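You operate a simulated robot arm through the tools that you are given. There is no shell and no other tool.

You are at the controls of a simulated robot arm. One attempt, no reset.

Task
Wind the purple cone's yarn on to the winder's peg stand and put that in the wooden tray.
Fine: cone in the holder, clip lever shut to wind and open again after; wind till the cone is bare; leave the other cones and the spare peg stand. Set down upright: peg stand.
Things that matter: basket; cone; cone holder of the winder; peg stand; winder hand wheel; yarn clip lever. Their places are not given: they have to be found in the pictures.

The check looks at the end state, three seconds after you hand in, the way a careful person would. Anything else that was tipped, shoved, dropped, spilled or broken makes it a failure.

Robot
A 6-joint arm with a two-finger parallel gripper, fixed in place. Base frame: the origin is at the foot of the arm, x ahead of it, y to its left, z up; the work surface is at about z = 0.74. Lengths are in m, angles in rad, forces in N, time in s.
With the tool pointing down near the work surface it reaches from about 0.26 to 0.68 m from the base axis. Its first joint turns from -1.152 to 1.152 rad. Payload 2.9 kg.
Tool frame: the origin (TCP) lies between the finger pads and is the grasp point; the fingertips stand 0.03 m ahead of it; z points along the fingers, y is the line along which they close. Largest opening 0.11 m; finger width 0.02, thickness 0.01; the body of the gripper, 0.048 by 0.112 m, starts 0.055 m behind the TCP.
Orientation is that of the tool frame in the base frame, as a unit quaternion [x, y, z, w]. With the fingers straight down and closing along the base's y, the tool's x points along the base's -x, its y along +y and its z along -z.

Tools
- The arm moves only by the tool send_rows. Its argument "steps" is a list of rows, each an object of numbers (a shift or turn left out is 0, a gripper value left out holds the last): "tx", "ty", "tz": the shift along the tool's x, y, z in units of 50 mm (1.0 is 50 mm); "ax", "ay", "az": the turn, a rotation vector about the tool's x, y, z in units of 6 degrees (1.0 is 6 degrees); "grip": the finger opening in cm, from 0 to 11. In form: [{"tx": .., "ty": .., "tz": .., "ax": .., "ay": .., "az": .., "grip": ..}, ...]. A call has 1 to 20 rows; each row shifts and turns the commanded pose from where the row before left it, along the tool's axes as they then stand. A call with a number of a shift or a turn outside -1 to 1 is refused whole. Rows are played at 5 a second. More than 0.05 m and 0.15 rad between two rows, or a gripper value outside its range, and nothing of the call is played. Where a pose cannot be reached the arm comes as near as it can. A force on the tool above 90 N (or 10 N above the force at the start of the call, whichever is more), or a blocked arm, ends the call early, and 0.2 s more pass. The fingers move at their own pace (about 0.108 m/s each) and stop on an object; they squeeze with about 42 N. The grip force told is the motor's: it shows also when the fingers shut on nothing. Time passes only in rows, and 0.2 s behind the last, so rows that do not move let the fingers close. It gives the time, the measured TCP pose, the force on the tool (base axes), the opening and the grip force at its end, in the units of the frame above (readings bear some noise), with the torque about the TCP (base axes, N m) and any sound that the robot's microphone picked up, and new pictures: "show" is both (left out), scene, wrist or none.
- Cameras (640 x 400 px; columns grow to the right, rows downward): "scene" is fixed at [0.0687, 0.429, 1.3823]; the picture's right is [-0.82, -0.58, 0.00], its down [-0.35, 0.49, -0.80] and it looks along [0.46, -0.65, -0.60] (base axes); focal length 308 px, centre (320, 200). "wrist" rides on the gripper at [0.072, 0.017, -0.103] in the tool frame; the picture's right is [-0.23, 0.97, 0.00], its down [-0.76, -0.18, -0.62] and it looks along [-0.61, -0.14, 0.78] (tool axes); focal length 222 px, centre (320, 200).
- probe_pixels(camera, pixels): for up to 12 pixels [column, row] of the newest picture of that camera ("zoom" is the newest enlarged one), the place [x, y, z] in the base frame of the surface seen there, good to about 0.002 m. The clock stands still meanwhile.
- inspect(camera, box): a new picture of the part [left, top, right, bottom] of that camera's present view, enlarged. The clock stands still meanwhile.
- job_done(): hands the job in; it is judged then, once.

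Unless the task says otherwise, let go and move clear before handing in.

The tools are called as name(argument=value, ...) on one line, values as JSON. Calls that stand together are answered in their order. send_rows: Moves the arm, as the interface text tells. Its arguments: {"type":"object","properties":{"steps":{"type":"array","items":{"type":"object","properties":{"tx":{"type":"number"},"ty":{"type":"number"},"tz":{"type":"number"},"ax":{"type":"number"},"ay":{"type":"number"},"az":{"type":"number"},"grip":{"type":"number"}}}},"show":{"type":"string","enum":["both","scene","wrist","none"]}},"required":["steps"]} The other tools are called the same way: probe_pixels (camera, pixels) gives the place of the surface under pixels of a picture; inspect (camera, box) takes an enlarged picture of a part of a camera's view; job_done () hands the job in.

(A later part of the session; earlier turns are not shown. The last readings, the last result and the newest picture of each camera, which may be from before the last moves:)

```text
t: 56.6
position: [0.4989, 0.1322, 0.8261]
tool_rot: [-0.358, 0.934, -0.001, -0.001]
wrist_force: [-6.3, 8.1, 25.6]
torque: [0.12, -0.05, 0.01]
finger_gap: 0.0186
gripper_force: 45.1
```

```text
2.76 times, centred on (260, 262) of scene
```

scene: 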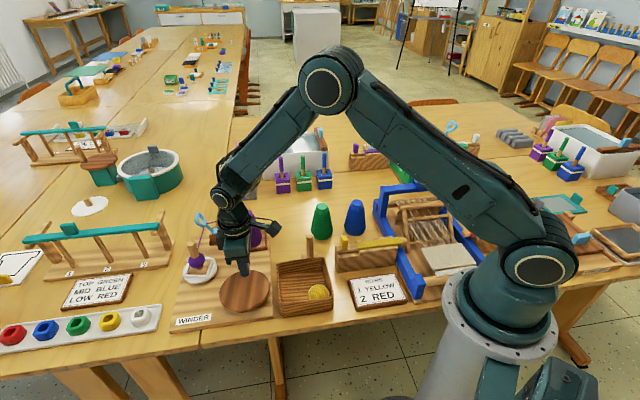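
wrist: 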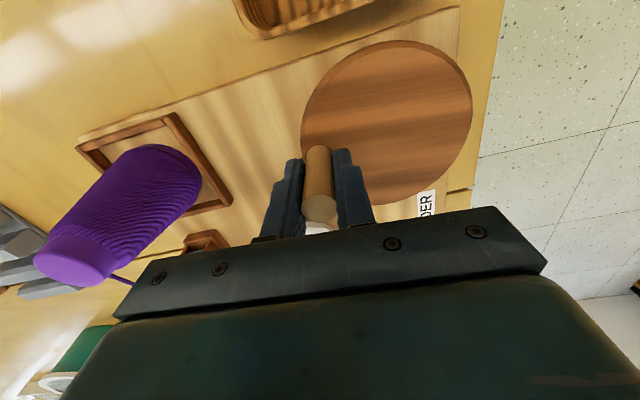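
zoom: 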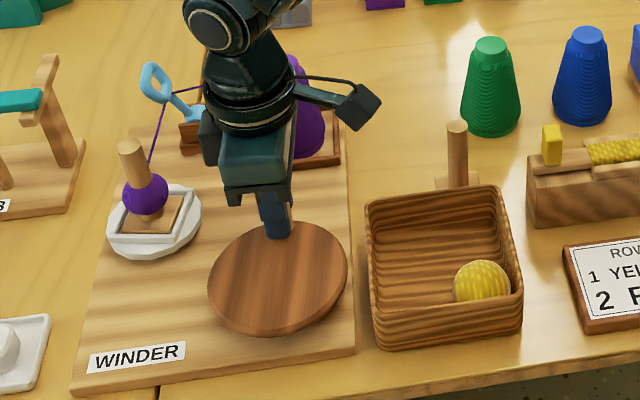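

The ball on the peg grows. Another full turn, with a tiny lift for the vertical load.

send_rows(steps=[{"tx": -0.278, "ty": 0.044, "tz": -0.015}, {"tx": -0.251, "ty": 0.128}, {"tx": -0.199, "ty": 0.199}, {"tx": -0.128, "ty": 0.251}, {"tx": -0.044, "ty": 0.278}, {"tx": 0.044, "ty": 0.278}, {"tx": 0.128, "ty": 0.251}, {"tx": 0.199, "ty": 0.199}, {"tx": 0.251, "ty": 0.128}, {"tx": 0.278, "ty": 0.044}, {"tx": 0.278, "ty": -0.044}, {"tx": 0.251, "ty": -0.128}, {"tx": 0.199, "ty": -0.199}, {"tx": 0.128, "ty": -0.251}, {"tx": 0.044, "ty": -0.278}, {"tx": -0.044, "ty": -0.278}, {"tx": -0.128, "ty": -0.251}, {"tx": -0.199, "ty": -0.199}, {"tx": -0.251, "ty": -0.128}, {"tx": -0.278, "ty": -0.044}])

inspect(camera="scene", box=[160, 190, 360, 335])

```text
t: 60.8
position: [0.4997, 0.1319, 0.8249]
tool_rot: [-0.357, 0.934, 0.0, -0.003]
wrist_force: [0.4, -1.3, -17.4]
torque: [-0.22, -0.02, 0.01]
finger_gap: 0.0184
gripper_force: 44.6
```

scene: 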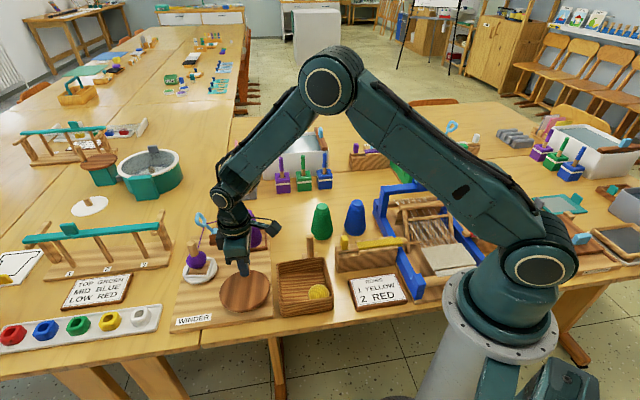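
wrist: 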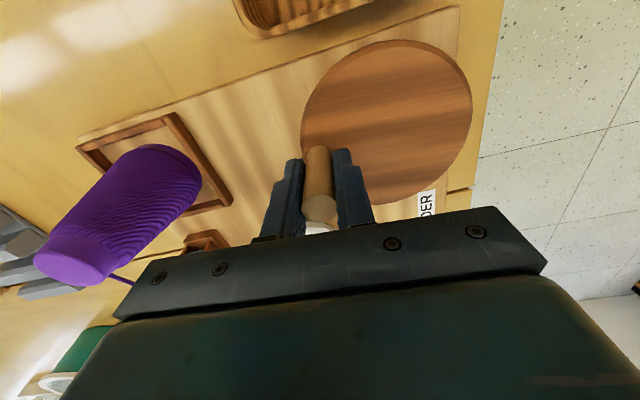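

```text
2.76 times, centred on (260, 262) of scene
```

zoom: 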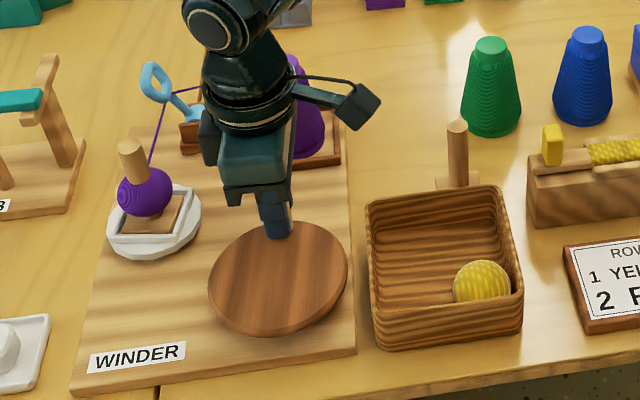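

Progress continues; the cone still shows yarn. Another turn.

send_rows(steps=[{"tx": -0.278, "ty": 0.044, "tz": 0.01}, {"tx": -0.251, "ty": 0.128}, {"tx": -0.199, "ty": 0.199}, {"tx": -0.128, "ty": 0.251}, {"tx": -0.044, "ty": 0.278}, {"tx": 0.044, "ty": 0.278}, {"tx": 0.128, "ty": 0.251}, {"tx": 0.199, "ty": 0.199}, {"tx": 0.251, "ty": 0.128}, {"tx": 0.278, "ty": 0.044}, {"tx": 0.278, "ty": -0.044}, {"tx": 0.251, "ty": -0.128}, {"tx": 0.199, "ty": -0.199}, {"tx": 0.128, "ty": -0.251}, {"tx": 0.044, "ty": -0.278}, {"tx": -0.044, "ty": -0.278}, {"tx": -0.128, "ty": -0.251}, {"tx": -0.199, "ty": -0.199}, {"tx": -0.251, "ty": -0.128}, {"tx": -0.278, "ty": -0.044}])

inspect(camera="scene", box=[160, 190, 360, 335])

```text
t: 65.0
position: [0.5015, 0.1333, 0.8256]
tool_rot: [-0.359, 0.933, 0.0, 0.002]
wrist_force: [1.7, -1.7, 25.5]
torque: [-0.07, 0.16, 0.0]
finger_gap: 0.0185
gripper_force: 45.7
```

scene: 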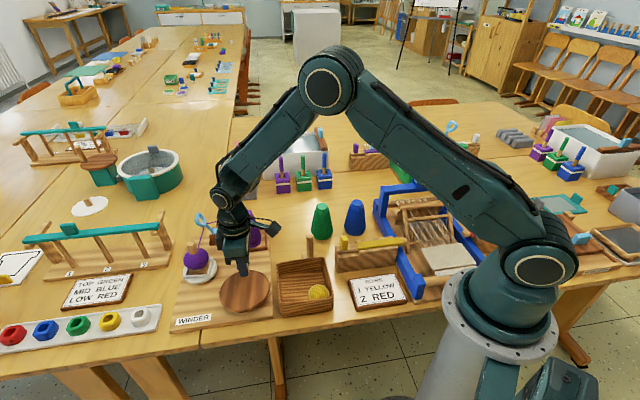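
wrist: 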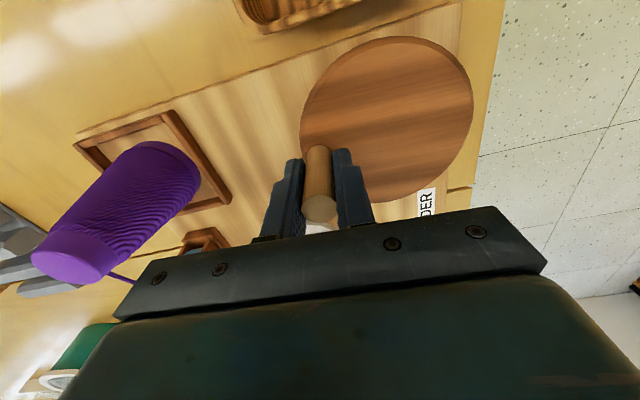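

```text
2.76 times, centred on (260, 262) of scene
```

zoom: 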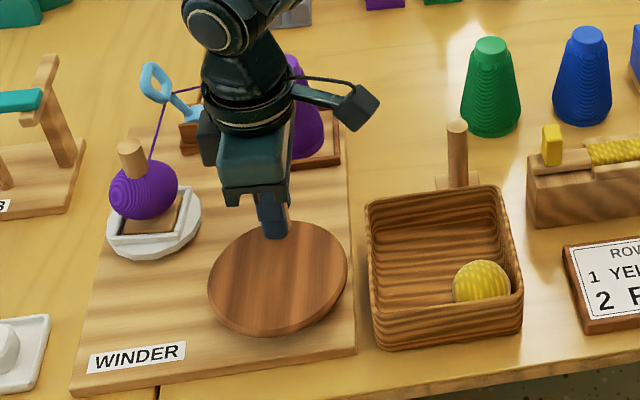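

The ball is larger now and the cone noticeably slimmer. I continue with another turn.

send_rows(steps=[{"tx": -0.278, "ty": 0.044, "tz": -0.015}, {"tx": -0.251, "ty": 0.128}, {"tx": -0.199, "ty": 0.199}, {"tx": -0.128, "ty": 0.251}, {"tx": -0.044, "ty": 0.278}, {"tx": 0.044, "ty": 0.278}, {"tx": 0.128, "ty": 0.251}, {"tx": 0.199, "ty": 0.199}, {"tx": 0.251, "ty": 0.128}, {"tx": 0.278, "ty": 0.044}, {"tx": 0.278, "ty": -0.044}, {"tx": 0.251, "ty": -0.128}, {"tx": 0.199, "ty": -0.199}, {"tx": 0.128, "ty": -0.251}, {"tx": 0.044, "ty": -0.278}, {"tx": -0.044, "ty": -0.278}, {"tx": -0.128, "ty": -0.251}, {"tx": -0.199, "ty": -0.199}, {"tx": -0.251, "ty": -0.128}, {"tx": -0.278, "ty": -0.044}])

inspect(camera="wrist", box=[0, 130, 240, 300])

inspect(camera="scene", box=[160, 190, 360, 335])

```text
t: 69.2
position: [0.4999, 0.1319, 0.8283]
tool_rot: [-0.359, 0.933, -0.001, 0.0]
wrist_force: [-1.7, 1.4, 10.5]
torque: [0.26, -0.25, 0.0]
finger_gap: 0.0188
gripper_force: 44.9
```

scene: 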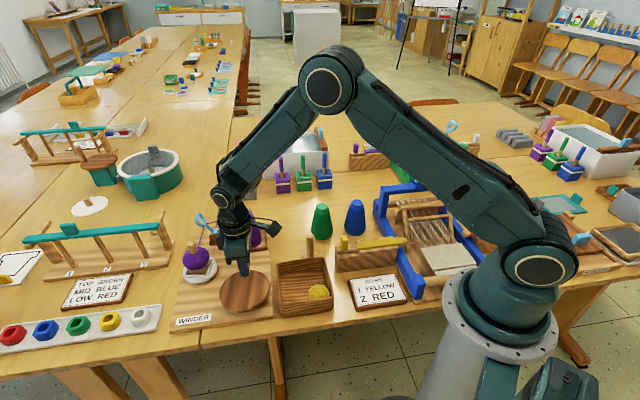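
wrist: 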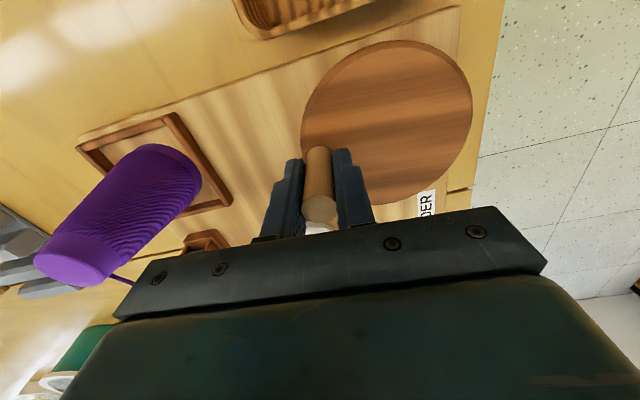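

```text
2.35 times, centred on (120, 215) of wrist
```

zoom: 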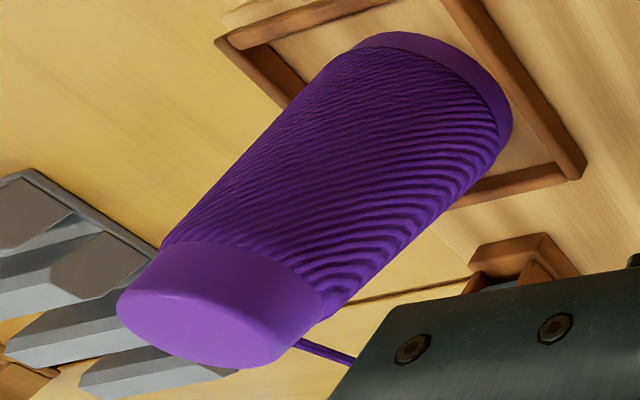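

```text
2.76 times, centred on (260, 262) of scene
```

zoom: 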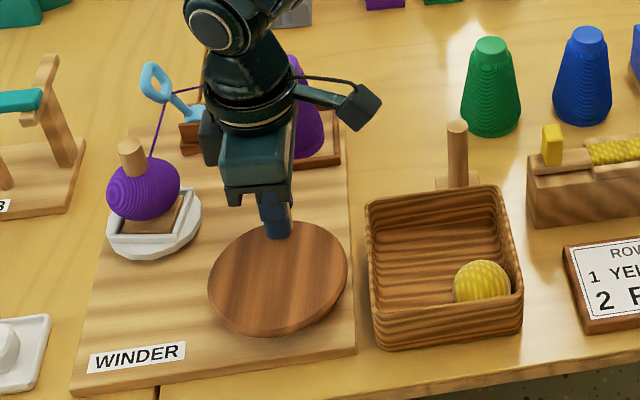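

The yarn layer on the cone is thinning but still there. I continue turning.

send_rows(steps=[{"tx": -0.278, "ty": 0.044}, {"tx": -0.251, "ty": 0.128}, {"tx": -0.199, "ty": 0.199}, {"tx": -0.128, "ty": 0.251}, {"tx": -0.044, "ty": 0.278}, {"tx": 0.044, "ty": 0.278}, {"tx": 0.128, "ty": 0.251}, {"tx": 0.199, "ty": 0.199}, {"tx": 0.251, "ty": 0.128}, {"tx": 0.278, "ty": 0.044}, {"tx": 0.278, "ty": -0.044}, {"tx": 0.251, "ty": -0.128}, {"tx": 0.199, "ty": -0.199}, {"tx": 0.128, "ty": -0.251}, {"tx": 0.044, "ty": -0.278}, {"tx": -0.044, "ty": -0.278}, {"tx": -0.128, "ty": -0.251}, {"tx": -0.199, "ty": -0.199}, {"tx": -0.251, "ty": -0.128}, {"tx": -0.278, "ty": -0.044}])

inspect(camera="wrist", box=[0, 130, 240, 300])

```text
t: 73.4
position: [0.5004, 0.1304, 0.8268]
tool_rot: [-0.359, 0.933, -0.001, -0.002]
wrist_force: [-2.8, 3.2, -20.8]
torque: [0.25, -0.52, 0.02]
finger_gap: 0.0186
gripper_force: 45.1
```

scene: 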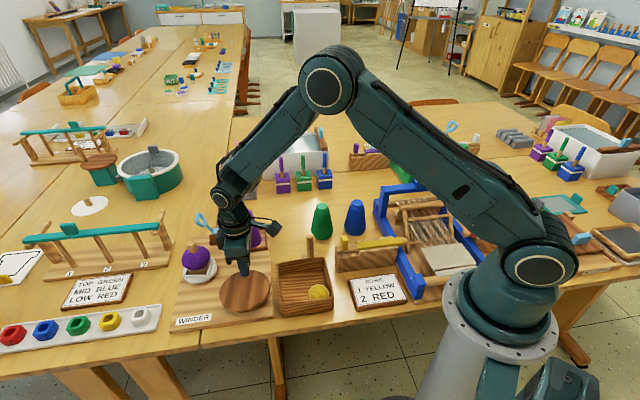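
wrist: 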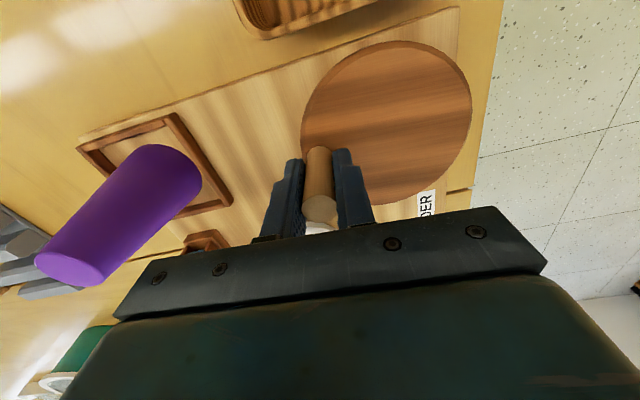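

```text
2.35 times, centred on (120, 215) of wrist
```

zoom: 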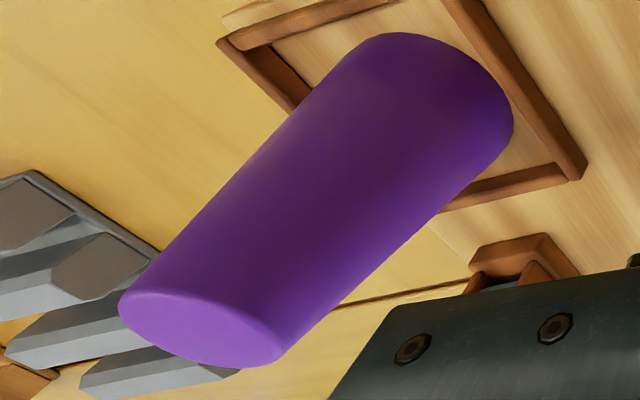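

The cone is now smooth and bare, and the strand has vanished: winding is finished. I release the knob and rise.

send_rows(steps=[{"grip": 3}, {"grip": 5}, {}, {"tz": -0.6}, {"tz": -0.8}, {"tz": -0.9}, {"tz": -0.7}, {}])

inspect(camera="scene", box=[160, 190, 360, 335])

```text
t: 75.2
position: [0.4978, 0.1321, 0.9768]
tool_rot: [-0.359, 0.933, 0.0, 0.0]
wrist_force: [-0.5, 0.8, -1.5]
torque: [-0.01, -0.02, -0.01]
finger_gap: 0.0502
gripper_force: 0.0
```

scene: 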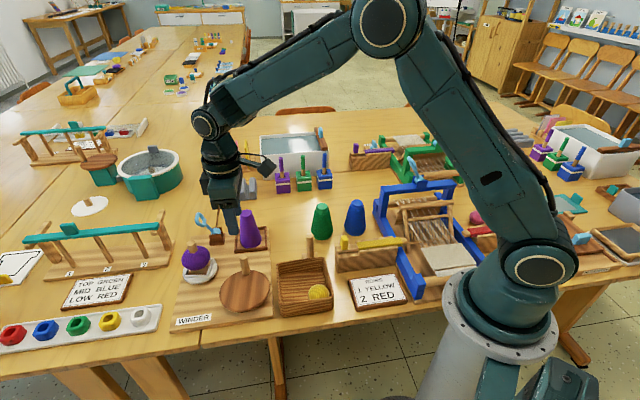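
wrist: 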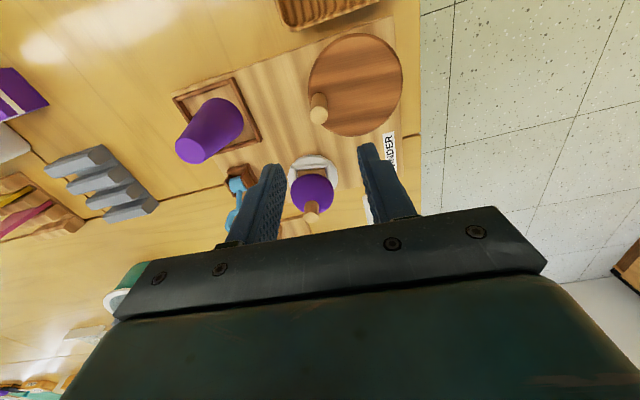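

```text
2.76 times, centred on (260, 262) of scene
```

zoom: 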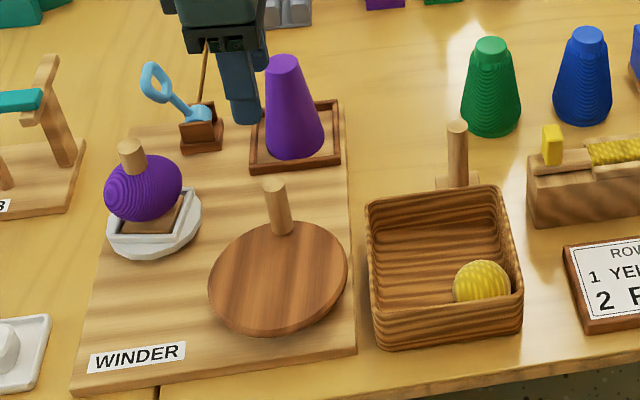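

Everything looks right; the lever (zoom (165,85)) must be opened again. I move back over it and tilt the tool outward as before.

send_rows(steps=[{"ty": -0.6, "tx": -0.08, "tz": -0.1, "grip": 7}, {"ty": -0.6, "tx": -0.08, "tz": -0.1}, {"ty": -0.6, "tx": -0.08, "tz": -0.1}, {"ty": -0.6, "tx": -0.08, "tz": -0.1}, {"ty": -0.6, "tx": -0.08, "tz": -0.06}, {"tx": -0.5, "tz": 0.1, "ay": -1}, {"tx": -0.5, "tz": 0.25, "ay": -1}, {"tx": -0.5, "tz": 0.4, "ay": -1}, {}])

```text
t: 77.2
position: [0.6731, 0.0887, 0.9712]
tool_rot: [-0.354, 0.922, 0.057, 0.147]
wrist_force: [0.0, -0.7, 0.1]
torque: [0.01, -0.02, 0.02]
finger_gap: 0.0701
gripper_force: 0.0
```

scene: 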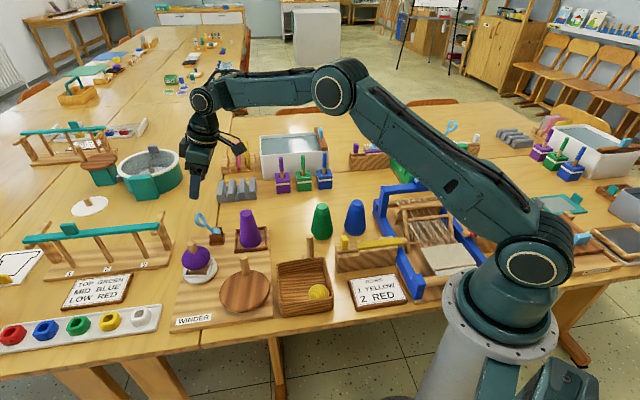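
wrist: 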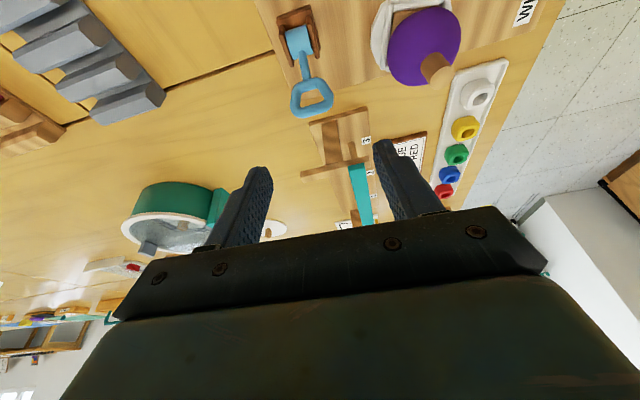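

The lever's loop shows at (312,98) in the wrist view. I probe it to aim the grip.

inspect(camera="wrist", box=[270, 10, 360, 130])

probe_pixels(camera="wrist", pixels=[[295, 110], [312, 112], [329, 105], [296, 90], [326, 85], [303, 82], [305, 65], [300, 45]])

```text
3.33 times, centred on (315, 70) of wrist
```

zoom: 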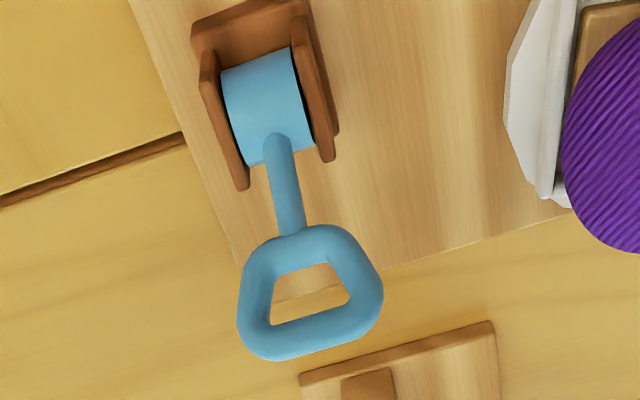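

```text
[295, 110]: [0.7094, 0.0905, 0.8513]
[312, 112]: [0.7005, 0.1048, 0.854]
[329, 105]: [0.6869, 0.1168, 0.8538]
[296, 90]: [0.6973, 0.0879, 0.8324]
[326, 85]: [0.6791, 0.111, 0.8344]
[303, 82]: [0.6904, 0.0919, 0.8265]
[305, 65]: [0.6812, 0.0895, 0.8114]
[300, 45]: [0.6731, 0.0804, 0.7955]
```

The lever rests at about +30°, loop centre near (0.695,0.101,0.843). I align with it and descend along the tool axis to straddle it.

send_rows(steps=[{"tx": 0.3, "ty": -0.11}, {"tz": 0.6}, {"tz": 0.6}, {"tz": 0.5}, {}])

```text
t: 78.4
position: [0.6876, 0.0921, 0.8861]
tool_rot: [-0.354, 0.922, 0.056, 0.145]
wrist_force: [-0.1, -0.4, -0.1]
torque: [-0.03, 0.05, 0.0]
finger_gap: 0.07
gripper_force: 0.1
```

scene: 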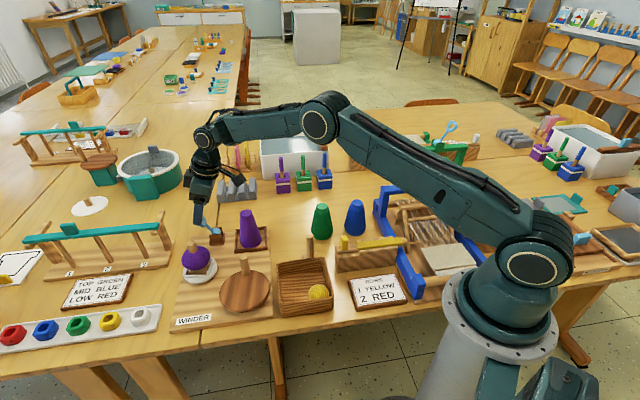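
wrist: 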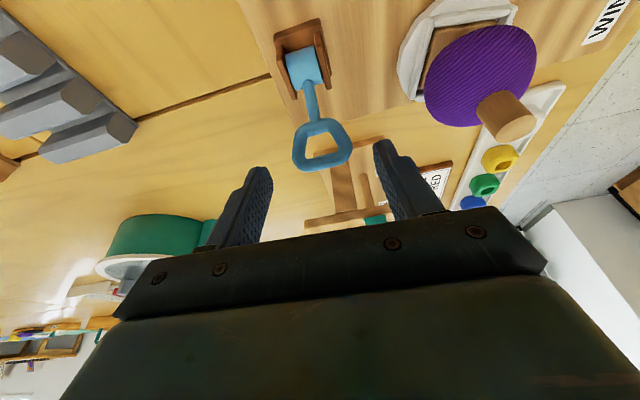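

The loop is between the fingers. I descend the last 43 mm along the tool axis and close on it.

send_rows(steps=[{"tz": 0.45}, {"tz": 0.4}, {}, {"grip": 5.5}, {"grip": 4.5}, {"grip": 3}, {}])

inspect(camera="scene", box=[180, 170, 280, 250])

```text
t: 80.0
position: [0.6956, 0.1034, 0.8448]
tool_rot: [-0.356, 0.921, 0.056, 0.146]
wrist_force: [-5.5, 6.0, 0.8]
torque: [-0.05, -0.06, 0.35]
finger_gap: 0.0438
gripper_force: 45.3
```

scene: 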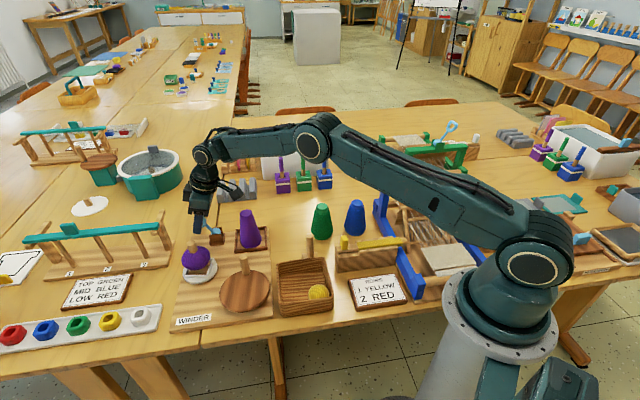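
wrist: 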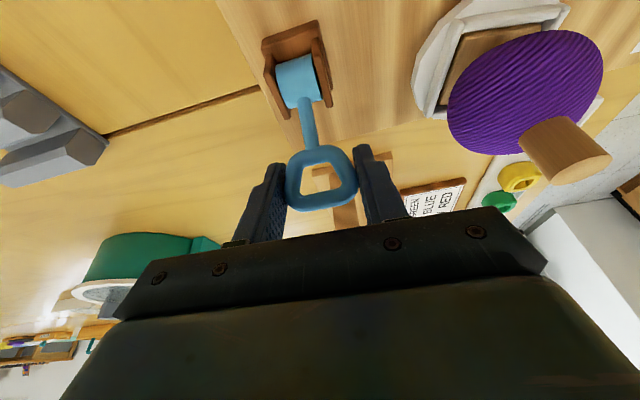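

```text
5.00 times, centred on (230, 210) of scene
```

zoom: 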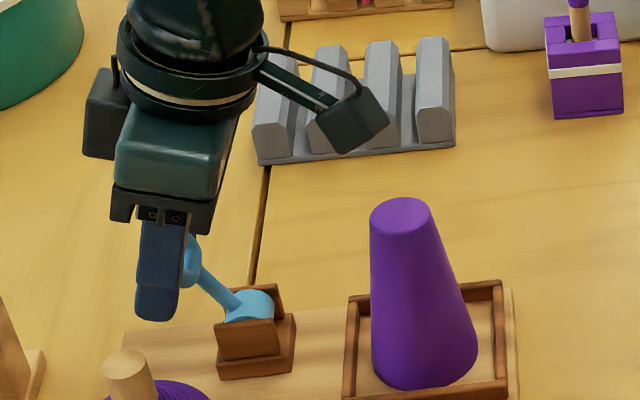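

Gripped cleanly (8 N). I now swing the lever back along its arc toward the open side, first ~27°.

send_rows(steps=[{"tx": 0.0766, "ty": -0.007, "tz": -0.0761}, {"tx": 0.0824, "ty": -0.007, "tz": -0.0697}, {"tx": 0.0876, "ty": -0.007, "tz": -0.063}, {"tx": 0.0922, "ty": -0.007, "tz": -0.0559}, {"tx": 0.0963, "ty": -0.007, "tz": -0.0486}, {"tx": 0.0999, "ty": -0.007, "tz": -0.0408}, {}])

inspect(camera="scene", box=[180, 170, 280, 250])

```text
t: 81.6
position: [0.6744, 0.0813, 0.8542]
tool_rot: [-0.357, 0.921, 0.057, 0.147]
wrist_force: [-0.1, 22.1, -5.6]
torque: [0.92, -0.72, 0.36]
finger_gap: 0.0436
gripper_force: 45.1
```

scene: 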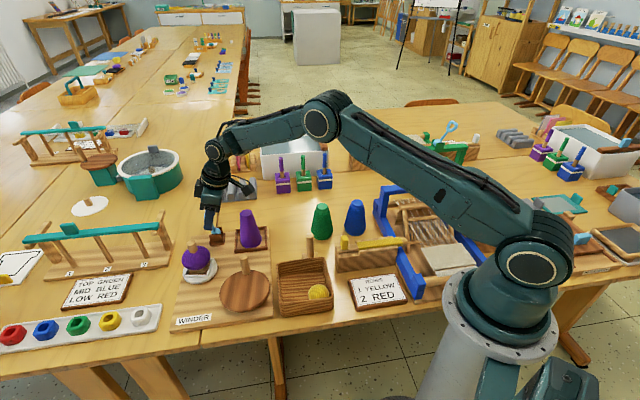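
wrist: 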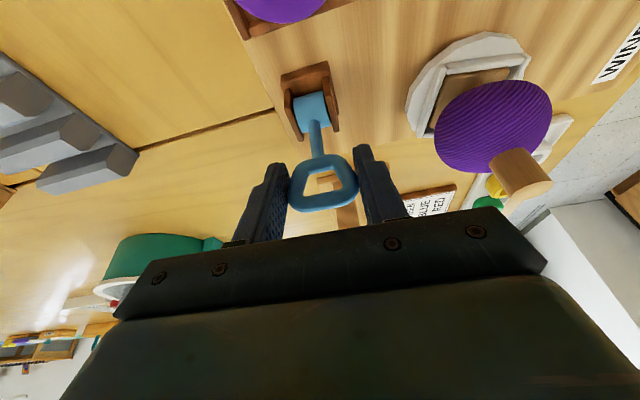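

```text
5.00 times, centred on (230, 210) of scene
```

zoom: 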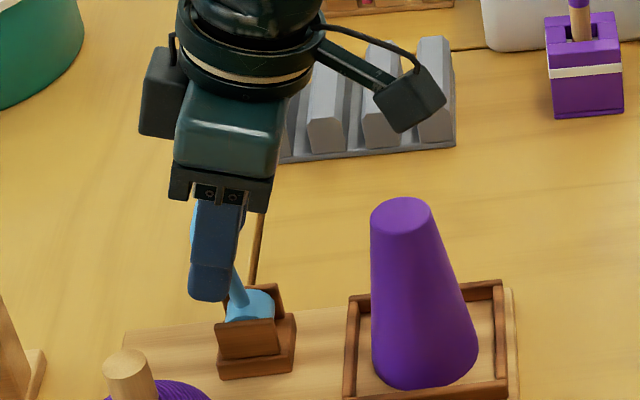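

The lever is back near vertical with modest forces. I continue the arc to the open side (another ~30°).

send_rows(steps=[{"tx": 0.1027, "ty": 0.02, "tz": -0.0328}, {"tx": 0.1051, "tz": -0.0247}, {"tx": 0.1066, "tz": -0.0164}, {"tx": 0.1075, "tz": -0.008}, {}])

inspect(camera="scene", box=[180, 170, 280, 250])

```text
t: 82.8
position: [0.6614, 0.0666, 0.8524]
tool_rot: [-0.357, 0.921, 0.058, 0.147]
wrist_force: [3.4, 19.5, 8.4]
torque: [1.08, -0.73, 0.19]
finger_gap: 0.0435
gripper_force: 44.4
```

scene: 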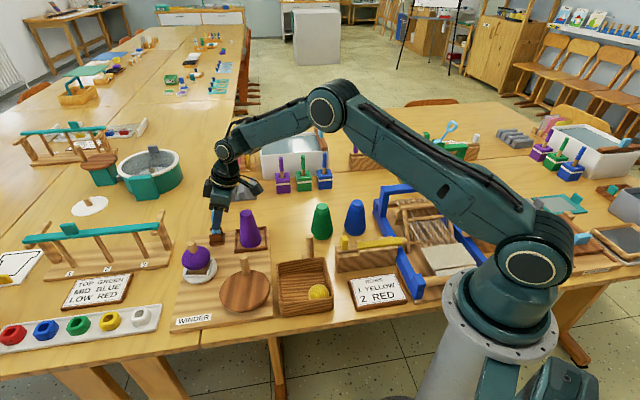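
wrist: 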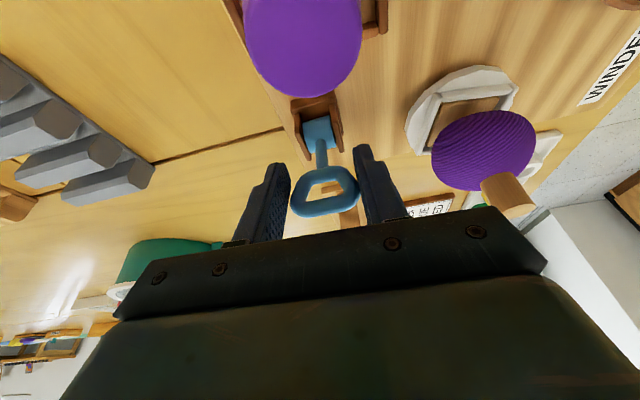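

```text
5.00 times, centred on (230, 210) of scene
```

zoom: 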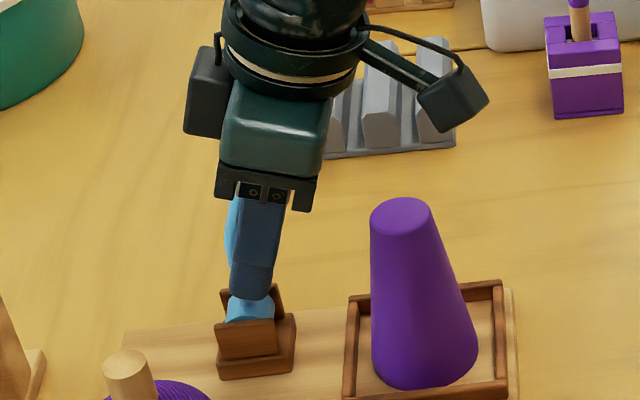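

Following well at about -12°. I continue about 20° more to its original open lean.

send_rows(steps=[{"tx": 0.1079, "tz": 0.0005}, {"tx": 0.1075, "tz": 0.009}, {"tx": 0.1065, "tz": 0.0173}, {"tx": 0.1048, "tz": 0.0257}, {}])

inspect(camera="scene", box=[180, 170, 280, 250])

probe_pixels(camera="wrist", pixels=[[300, 200], [322, 210], [345, 195], [322, 165], [320, 150]])

```text
t: 84.0
position: [0.6449, 0.0506, 0.8418]
tool_rot: [-0.354, 0.922, 0.056, 0.146]
wrist_force: [-0.4, 0.0, 0.3]
torque: [0.03, -0.01, 0.01]
finger_gap: 0.0299
gripper_force: 0.0
```

scene: 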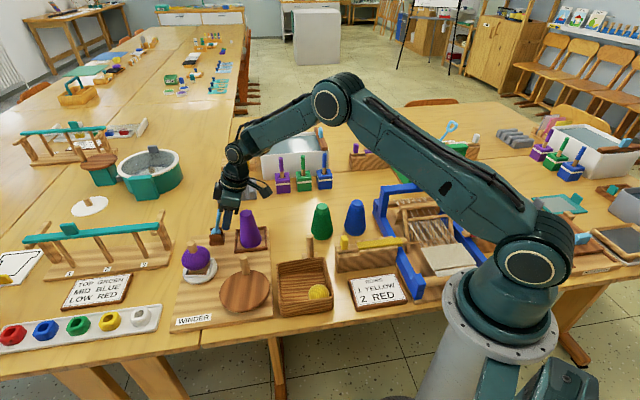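
wrist: 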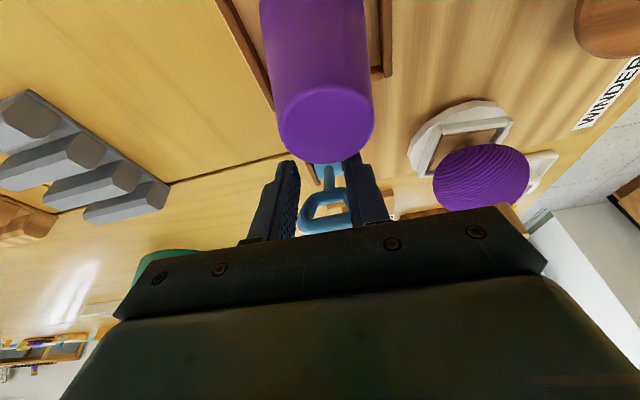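

```text
5.00 times, centred on (230, 210) of scene
```

zoom: 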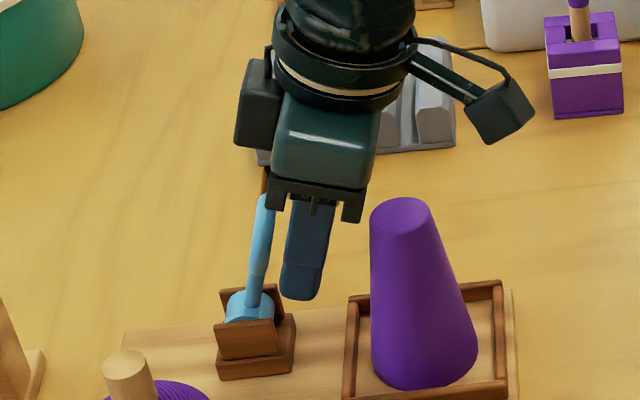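

```text
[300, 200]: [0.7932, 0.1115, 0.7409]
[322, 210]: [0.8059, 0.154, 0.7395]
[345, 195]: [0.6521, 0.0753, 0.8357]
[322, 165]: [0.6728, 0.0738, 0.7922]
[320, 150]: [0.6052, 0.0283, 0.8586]
```

The loop slipped out of the pads when the lever was at about -18°, so it isn't yet at its original -29° lean. I open the fingers, back up a little and look where the loop is.

send_rows(steps=[{"grip": 6.5}, {"grip": 7}, {"tz": -0.5}, {"tz": -0.7}, {}])

inspect(camera="wrist", box=[270, 80, 380, 220])

inspect(camera="scene", box=[190, 195, 270, 245])

```text
t: 85.2
position: [0.6292, 0.0411, 0.8996]
tool_rot: [-0.354, 0.922, 0.056, 0.145]
wrist_force: [0.3, -0.2, -0.4]
torque: [0.01, -0.01, 0.0]
finger_gap: 0.07
gripper_force: 0.0
```

scene: 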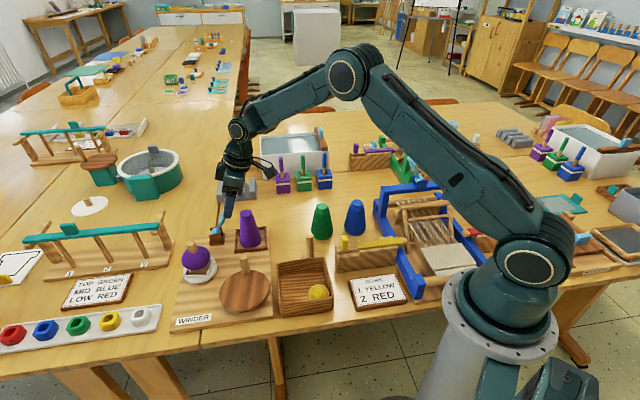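
wrist: 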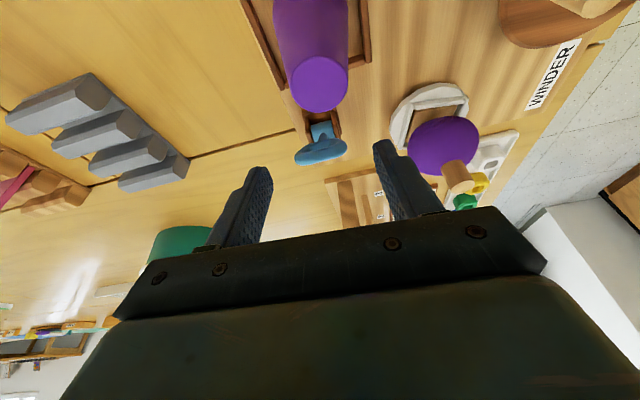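

```text
2.86 times, centred on (325, 150) of wrist
```

zoom: 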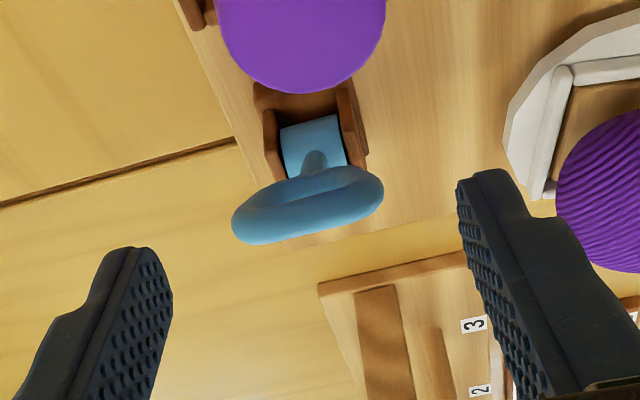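

```text
8.00 times, centred on (230, 220) of scene
```

zoom: 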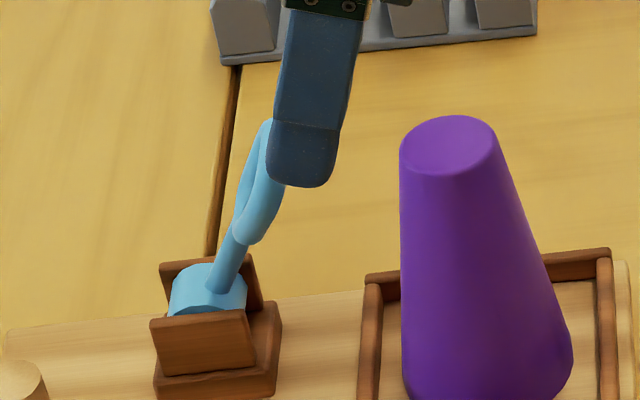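

In the same zoom as at the start, the lever now has its original open lean (neck (247,235), tip (270,120)). I confirm by probing the loop.

probe_pixels(camera="wrist", pixels=[[300, 158], [310, 155], [320, 153], [330, 151], [340, 147], [322, 130]])

```text
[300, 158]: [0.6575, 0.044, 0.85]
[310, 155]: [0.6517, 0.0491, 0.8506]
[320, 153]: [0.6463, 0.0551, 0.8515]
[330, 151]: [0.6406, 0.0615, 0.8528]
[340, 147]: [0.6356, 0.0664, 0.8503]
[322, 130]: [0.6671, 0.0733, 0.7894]
```

The loop is exactly where it was at the start, so the lever is open. Now I rise, straighten the tool and move toward the peg stand for a look.

send_rows(steps=[{"tz": -0.7}, {"tx": 0.2, "tz": -0.7, "ay": 1}, {"tx": 0.2, "tz": -0.5, "ay": 1}, {"tx": 0.2, "tz": -0.3, "ay": 1}, {"ty": 0.6}, {"ty": 0.6}, {"ty": 0.6, "tx": 0.2}, {"ty": 0.3, "tx": 0.3}, {}])

inspect(camera="scene", box=[170, 220, 350, 340])

```text
t: 87.2
position: [0.4967, 0.0609, 0.9992]
tool_rot: [-0.358, 0.934, 0.0, 0.0]
wrist_force: [0.4, -0.2, -0.1]
torque: [-0.01, -0.01, -0.05]
finger_gap: 0.0702
gripper_force: 0.1
```

scene: 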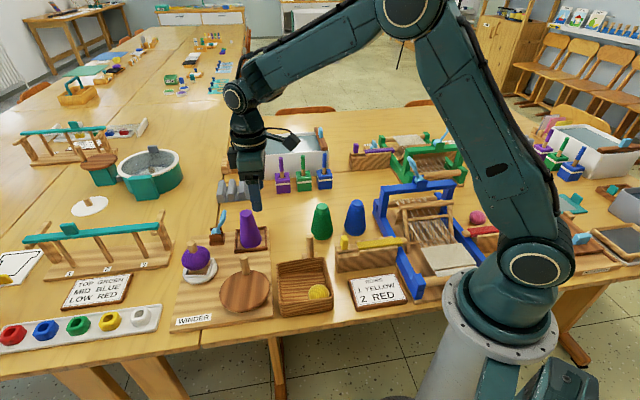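
wrist: 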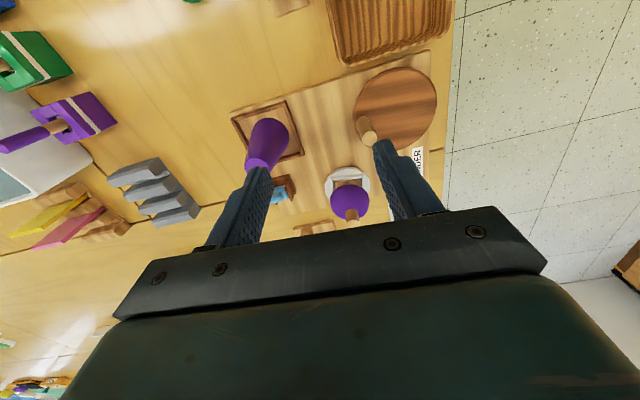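

```text
3.33 times, centred on (260, 280) of scene
```

zoom: 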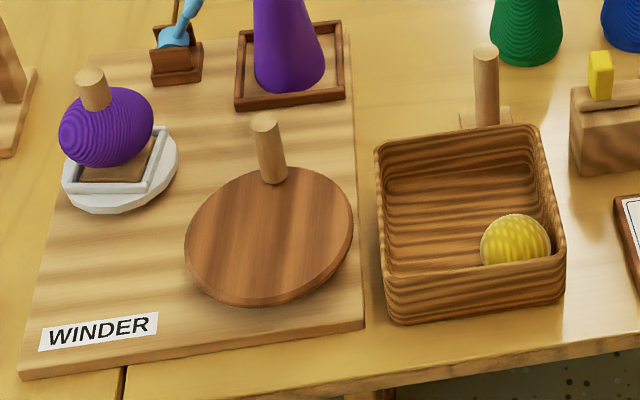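

The scene is clear now. I probe the peg stand, yarn ball, basket walls and yellow ball in this zoom.

probe_pixels(camera="zoom", pixels=[[89, 73], [93, 85], [95, 103], [62, 130], [151, 105], [106, 165], [105, 130], [130, 95], [118, 175], [150, 150], [85, 172], [75, 90]])

probe_pixels(camera="zoom", pixels=[[380, 150], [540, 127], [562, 262], [393, 283], [395, 155], [530, 145], [550, 250], [400, 270], [405, 195], [525, 180], [470, 225], [515, 235]])

probe_pixels(camera="zoom", pixels=[[483, 245], [548, 235], [515, 215], [515, 255], [400, 240], [450, 195], [440, 250], [500, 195], [480, 180], [412, 265], [470, 264], [540, 200]])

```text
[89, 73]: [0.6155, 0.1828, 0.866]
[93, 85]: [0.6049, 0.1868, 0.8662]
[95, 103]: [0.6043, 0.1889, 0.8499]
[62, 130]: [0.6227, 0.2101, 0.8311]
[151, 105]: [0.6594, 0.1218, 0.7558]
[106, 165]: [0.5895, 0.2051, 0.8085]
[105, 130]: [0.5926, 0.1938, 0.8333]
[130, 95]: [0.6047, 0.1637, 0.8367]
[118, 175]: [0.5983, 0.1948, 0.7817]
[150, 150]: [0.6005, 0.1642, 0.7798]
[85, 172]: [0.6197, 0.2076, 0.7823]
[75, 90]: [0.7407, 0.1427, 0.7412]
```

```text
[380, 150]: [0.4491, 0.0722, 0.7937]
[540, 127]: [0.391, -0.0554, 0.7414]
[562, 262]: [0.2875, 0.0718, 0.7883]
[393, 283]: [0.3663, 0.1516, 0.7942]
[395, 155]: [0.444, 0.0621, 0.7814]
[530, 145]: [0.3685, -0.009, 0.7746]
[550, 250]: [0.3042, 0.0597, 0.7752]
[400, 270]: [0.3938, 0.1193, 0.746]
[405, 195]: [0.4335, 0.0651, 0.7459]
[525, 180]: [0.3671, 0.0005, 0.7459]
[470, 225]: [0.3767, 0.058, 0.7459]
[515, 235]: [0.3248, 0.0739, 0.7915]
```

```text
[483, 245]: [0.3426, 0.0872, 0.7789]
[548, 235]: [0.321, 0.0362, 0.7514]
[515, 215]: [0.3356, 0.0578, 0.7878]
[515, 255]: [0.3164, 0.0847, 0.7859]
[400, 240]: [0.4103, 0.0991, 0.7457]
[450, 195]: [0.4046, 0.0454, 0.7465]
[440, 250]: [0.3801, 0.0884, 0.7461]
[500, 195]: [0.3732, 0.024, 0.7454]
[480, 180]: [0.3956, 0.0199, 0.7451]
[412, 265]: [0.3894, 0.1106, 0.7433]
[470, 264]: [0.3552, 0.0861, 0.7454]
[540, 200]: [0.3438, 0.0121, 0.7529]
```

The yarn ball (radius ≈33 mm) leaves the peg bare from about z=0.85 to 0.866 at (0.611,0.186); the yellow ball sits in the basket corner near (0.328,0.0725). I move above the peg with fingers 5 cm open.

send_rows(steps=[{"tx": -0.674, "ty": 0.066, "grip": 5}, {"tx": -0.674, "ty": 0.066}, {"tx": -0.674, "ty": 0.066}, {"tx": -0.674, "ty": 0.066}, {"tx": -0.674, "ty": 0.066}, {"tz": 0.5}, {"tz": 0.5}, {}])

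inspect(camera="scene", box=[150, 180, 270, 290])

```text
t: 89.0
position: [0.6128, 0.1881, 0.9484]
tool_rot: [-0.359, 0.933, 0.0, 0.0]
wrist_force: [0.4, 0.1, -0.1]
torque: [0.0, 0.02, -0.01]
finger_gap: 0.05
gripper_force: 0.1
```

scene: 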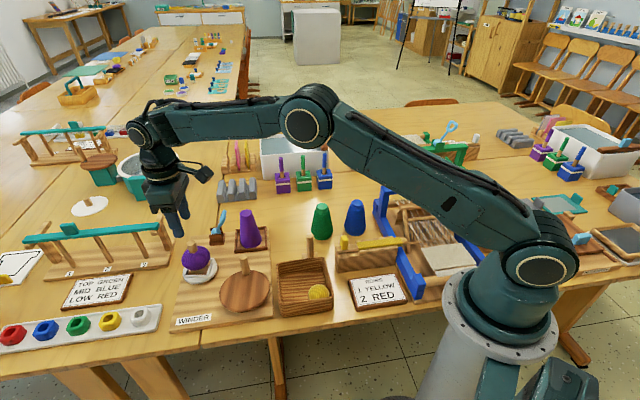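
wrist: 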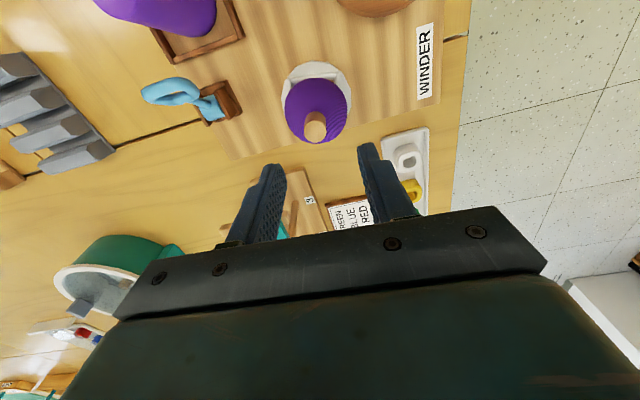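

```text
3.64 times, centred on (210, 235) of scene
```

zoom: 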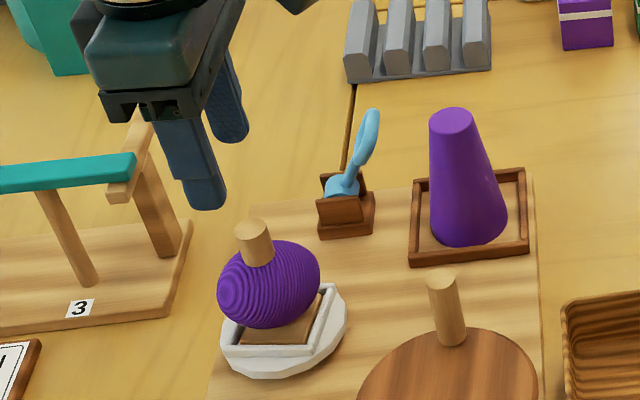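

The peg top is visible at (315,125) in the wrist view; I probe it for precise centring.

inspect(camera="wrist", box=[270, 50, 370, 160])

probe_pixels(camera="zoom", pixels=[[302, 272], [302, 255], [302, 290], [270, 270], [335, 270], [320, 232], [340, 250], [210, 210], [400, 200], [300, 100], [290, 222], [260, 250]])

```text
3.64 times, centred on (320, 105) of wrist
```

zoom: 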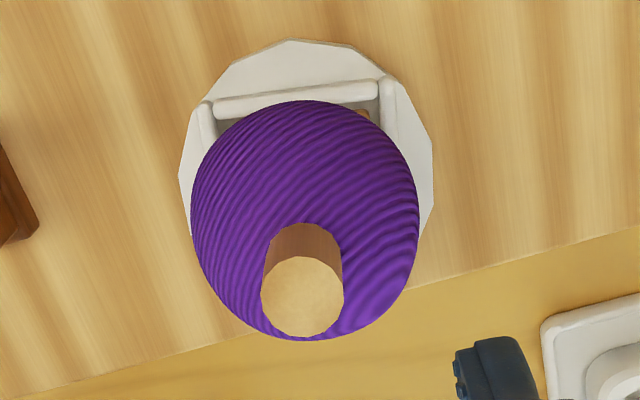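

```text
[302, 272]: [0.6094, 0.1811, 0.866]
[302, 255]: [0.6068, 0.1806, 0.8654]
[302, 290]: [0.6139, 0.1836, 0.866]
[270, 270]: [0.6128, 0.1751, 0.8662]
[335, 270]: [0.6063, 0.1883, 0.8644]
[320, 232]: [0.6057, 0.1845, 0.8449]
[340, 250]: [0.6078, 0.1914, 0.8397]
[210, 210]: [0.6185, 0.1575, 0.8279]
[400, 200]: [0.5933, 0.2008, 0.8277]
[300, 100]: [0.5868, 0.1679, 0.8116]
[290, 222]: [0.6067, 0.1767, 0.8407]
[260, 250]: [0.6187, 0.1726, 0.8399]
```

Peg centre is (0.615,0.184), so I shift about 4.5 mm along -y and descend until the fingertips are just above the yarn (TCP z≈0.88).

send_rows(steps=[{"ty": -0.09, "tx": 0.02}, {"tz": 0.6}, {"tz": 0.5}, {"tz": 0.27}, {}])

inspect(camera="scene", box=[150, 200, 250, 290])

```text
t: 90.2
position: [0.6161, 0.1839, 0.8804]
tool_rot: [-0.359, 0.933, 0.0, 0.0]
wrist_force: [-0.8, 0.3, 0.2]
torque: [0.02, 0.0, -0.05]
finger_gap: 0.0501
gripper_force: 0.1
```

scene: 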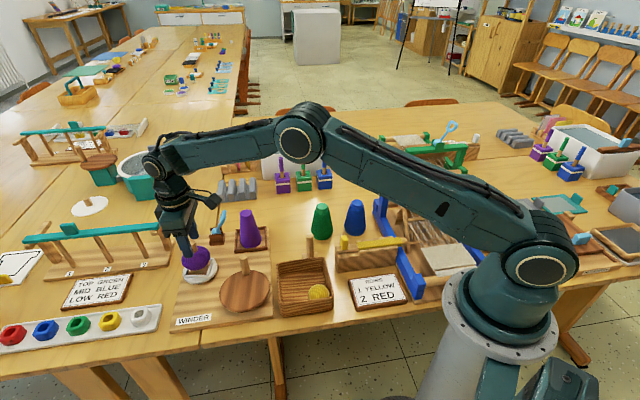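
wrist: 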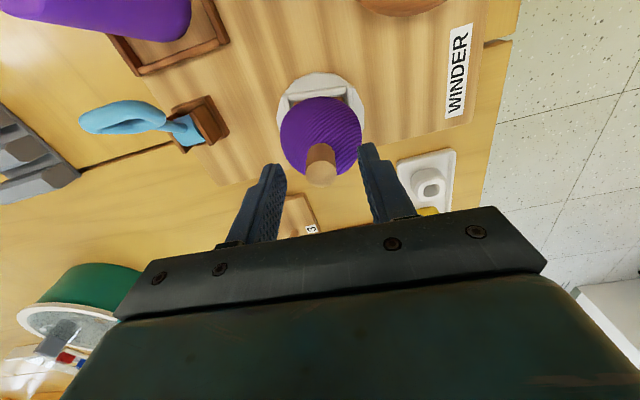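

```text
4.44 times, centred on (200, 245) of scene
```

zoom: 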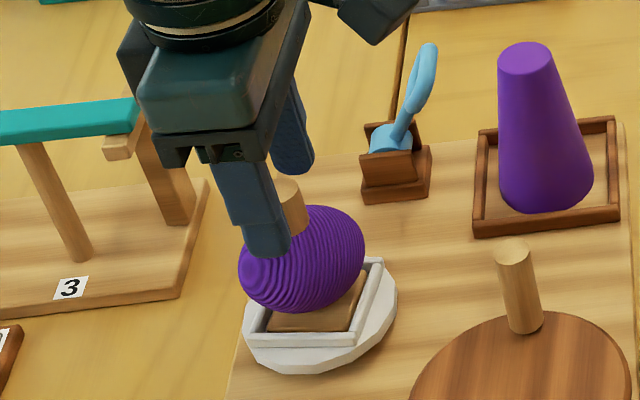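

The peg is between the fingers with the tips above the yarn. I close on the peg.

send_rows(steps=[{"grip": 3.5}, {"grip": 2.5}, {"grip": 1}, {}, {}])

inspect(camera="wrist", box=[250, 80, 390, 240])

```text
t: 91.4
position: [0.6155, 0.1831, 0.8808]
tool_rot: [-0.358, 0.934, 0.0, 0.0]
wrist_force: [-0.7, 0.3, 0.2]
torque: [0.0, 0.02, -0.01]
finger_gap: 0.0183
gripper_force: 41.7
```

scene: 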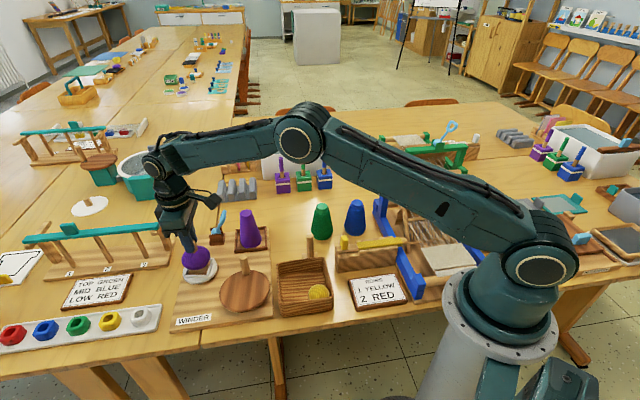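
wrist: 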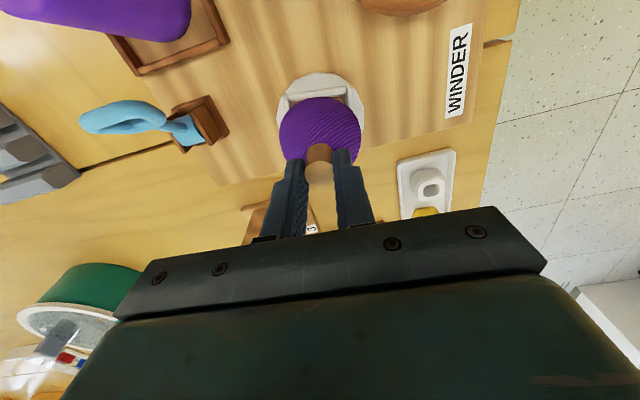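

```text
2.50 times, centred on (320, 160) of wrist
```

zoom: 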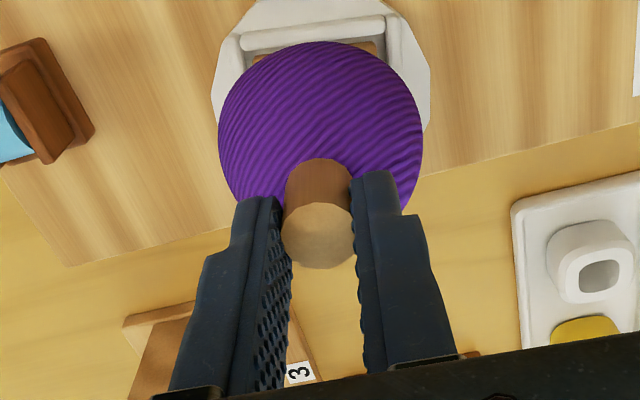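

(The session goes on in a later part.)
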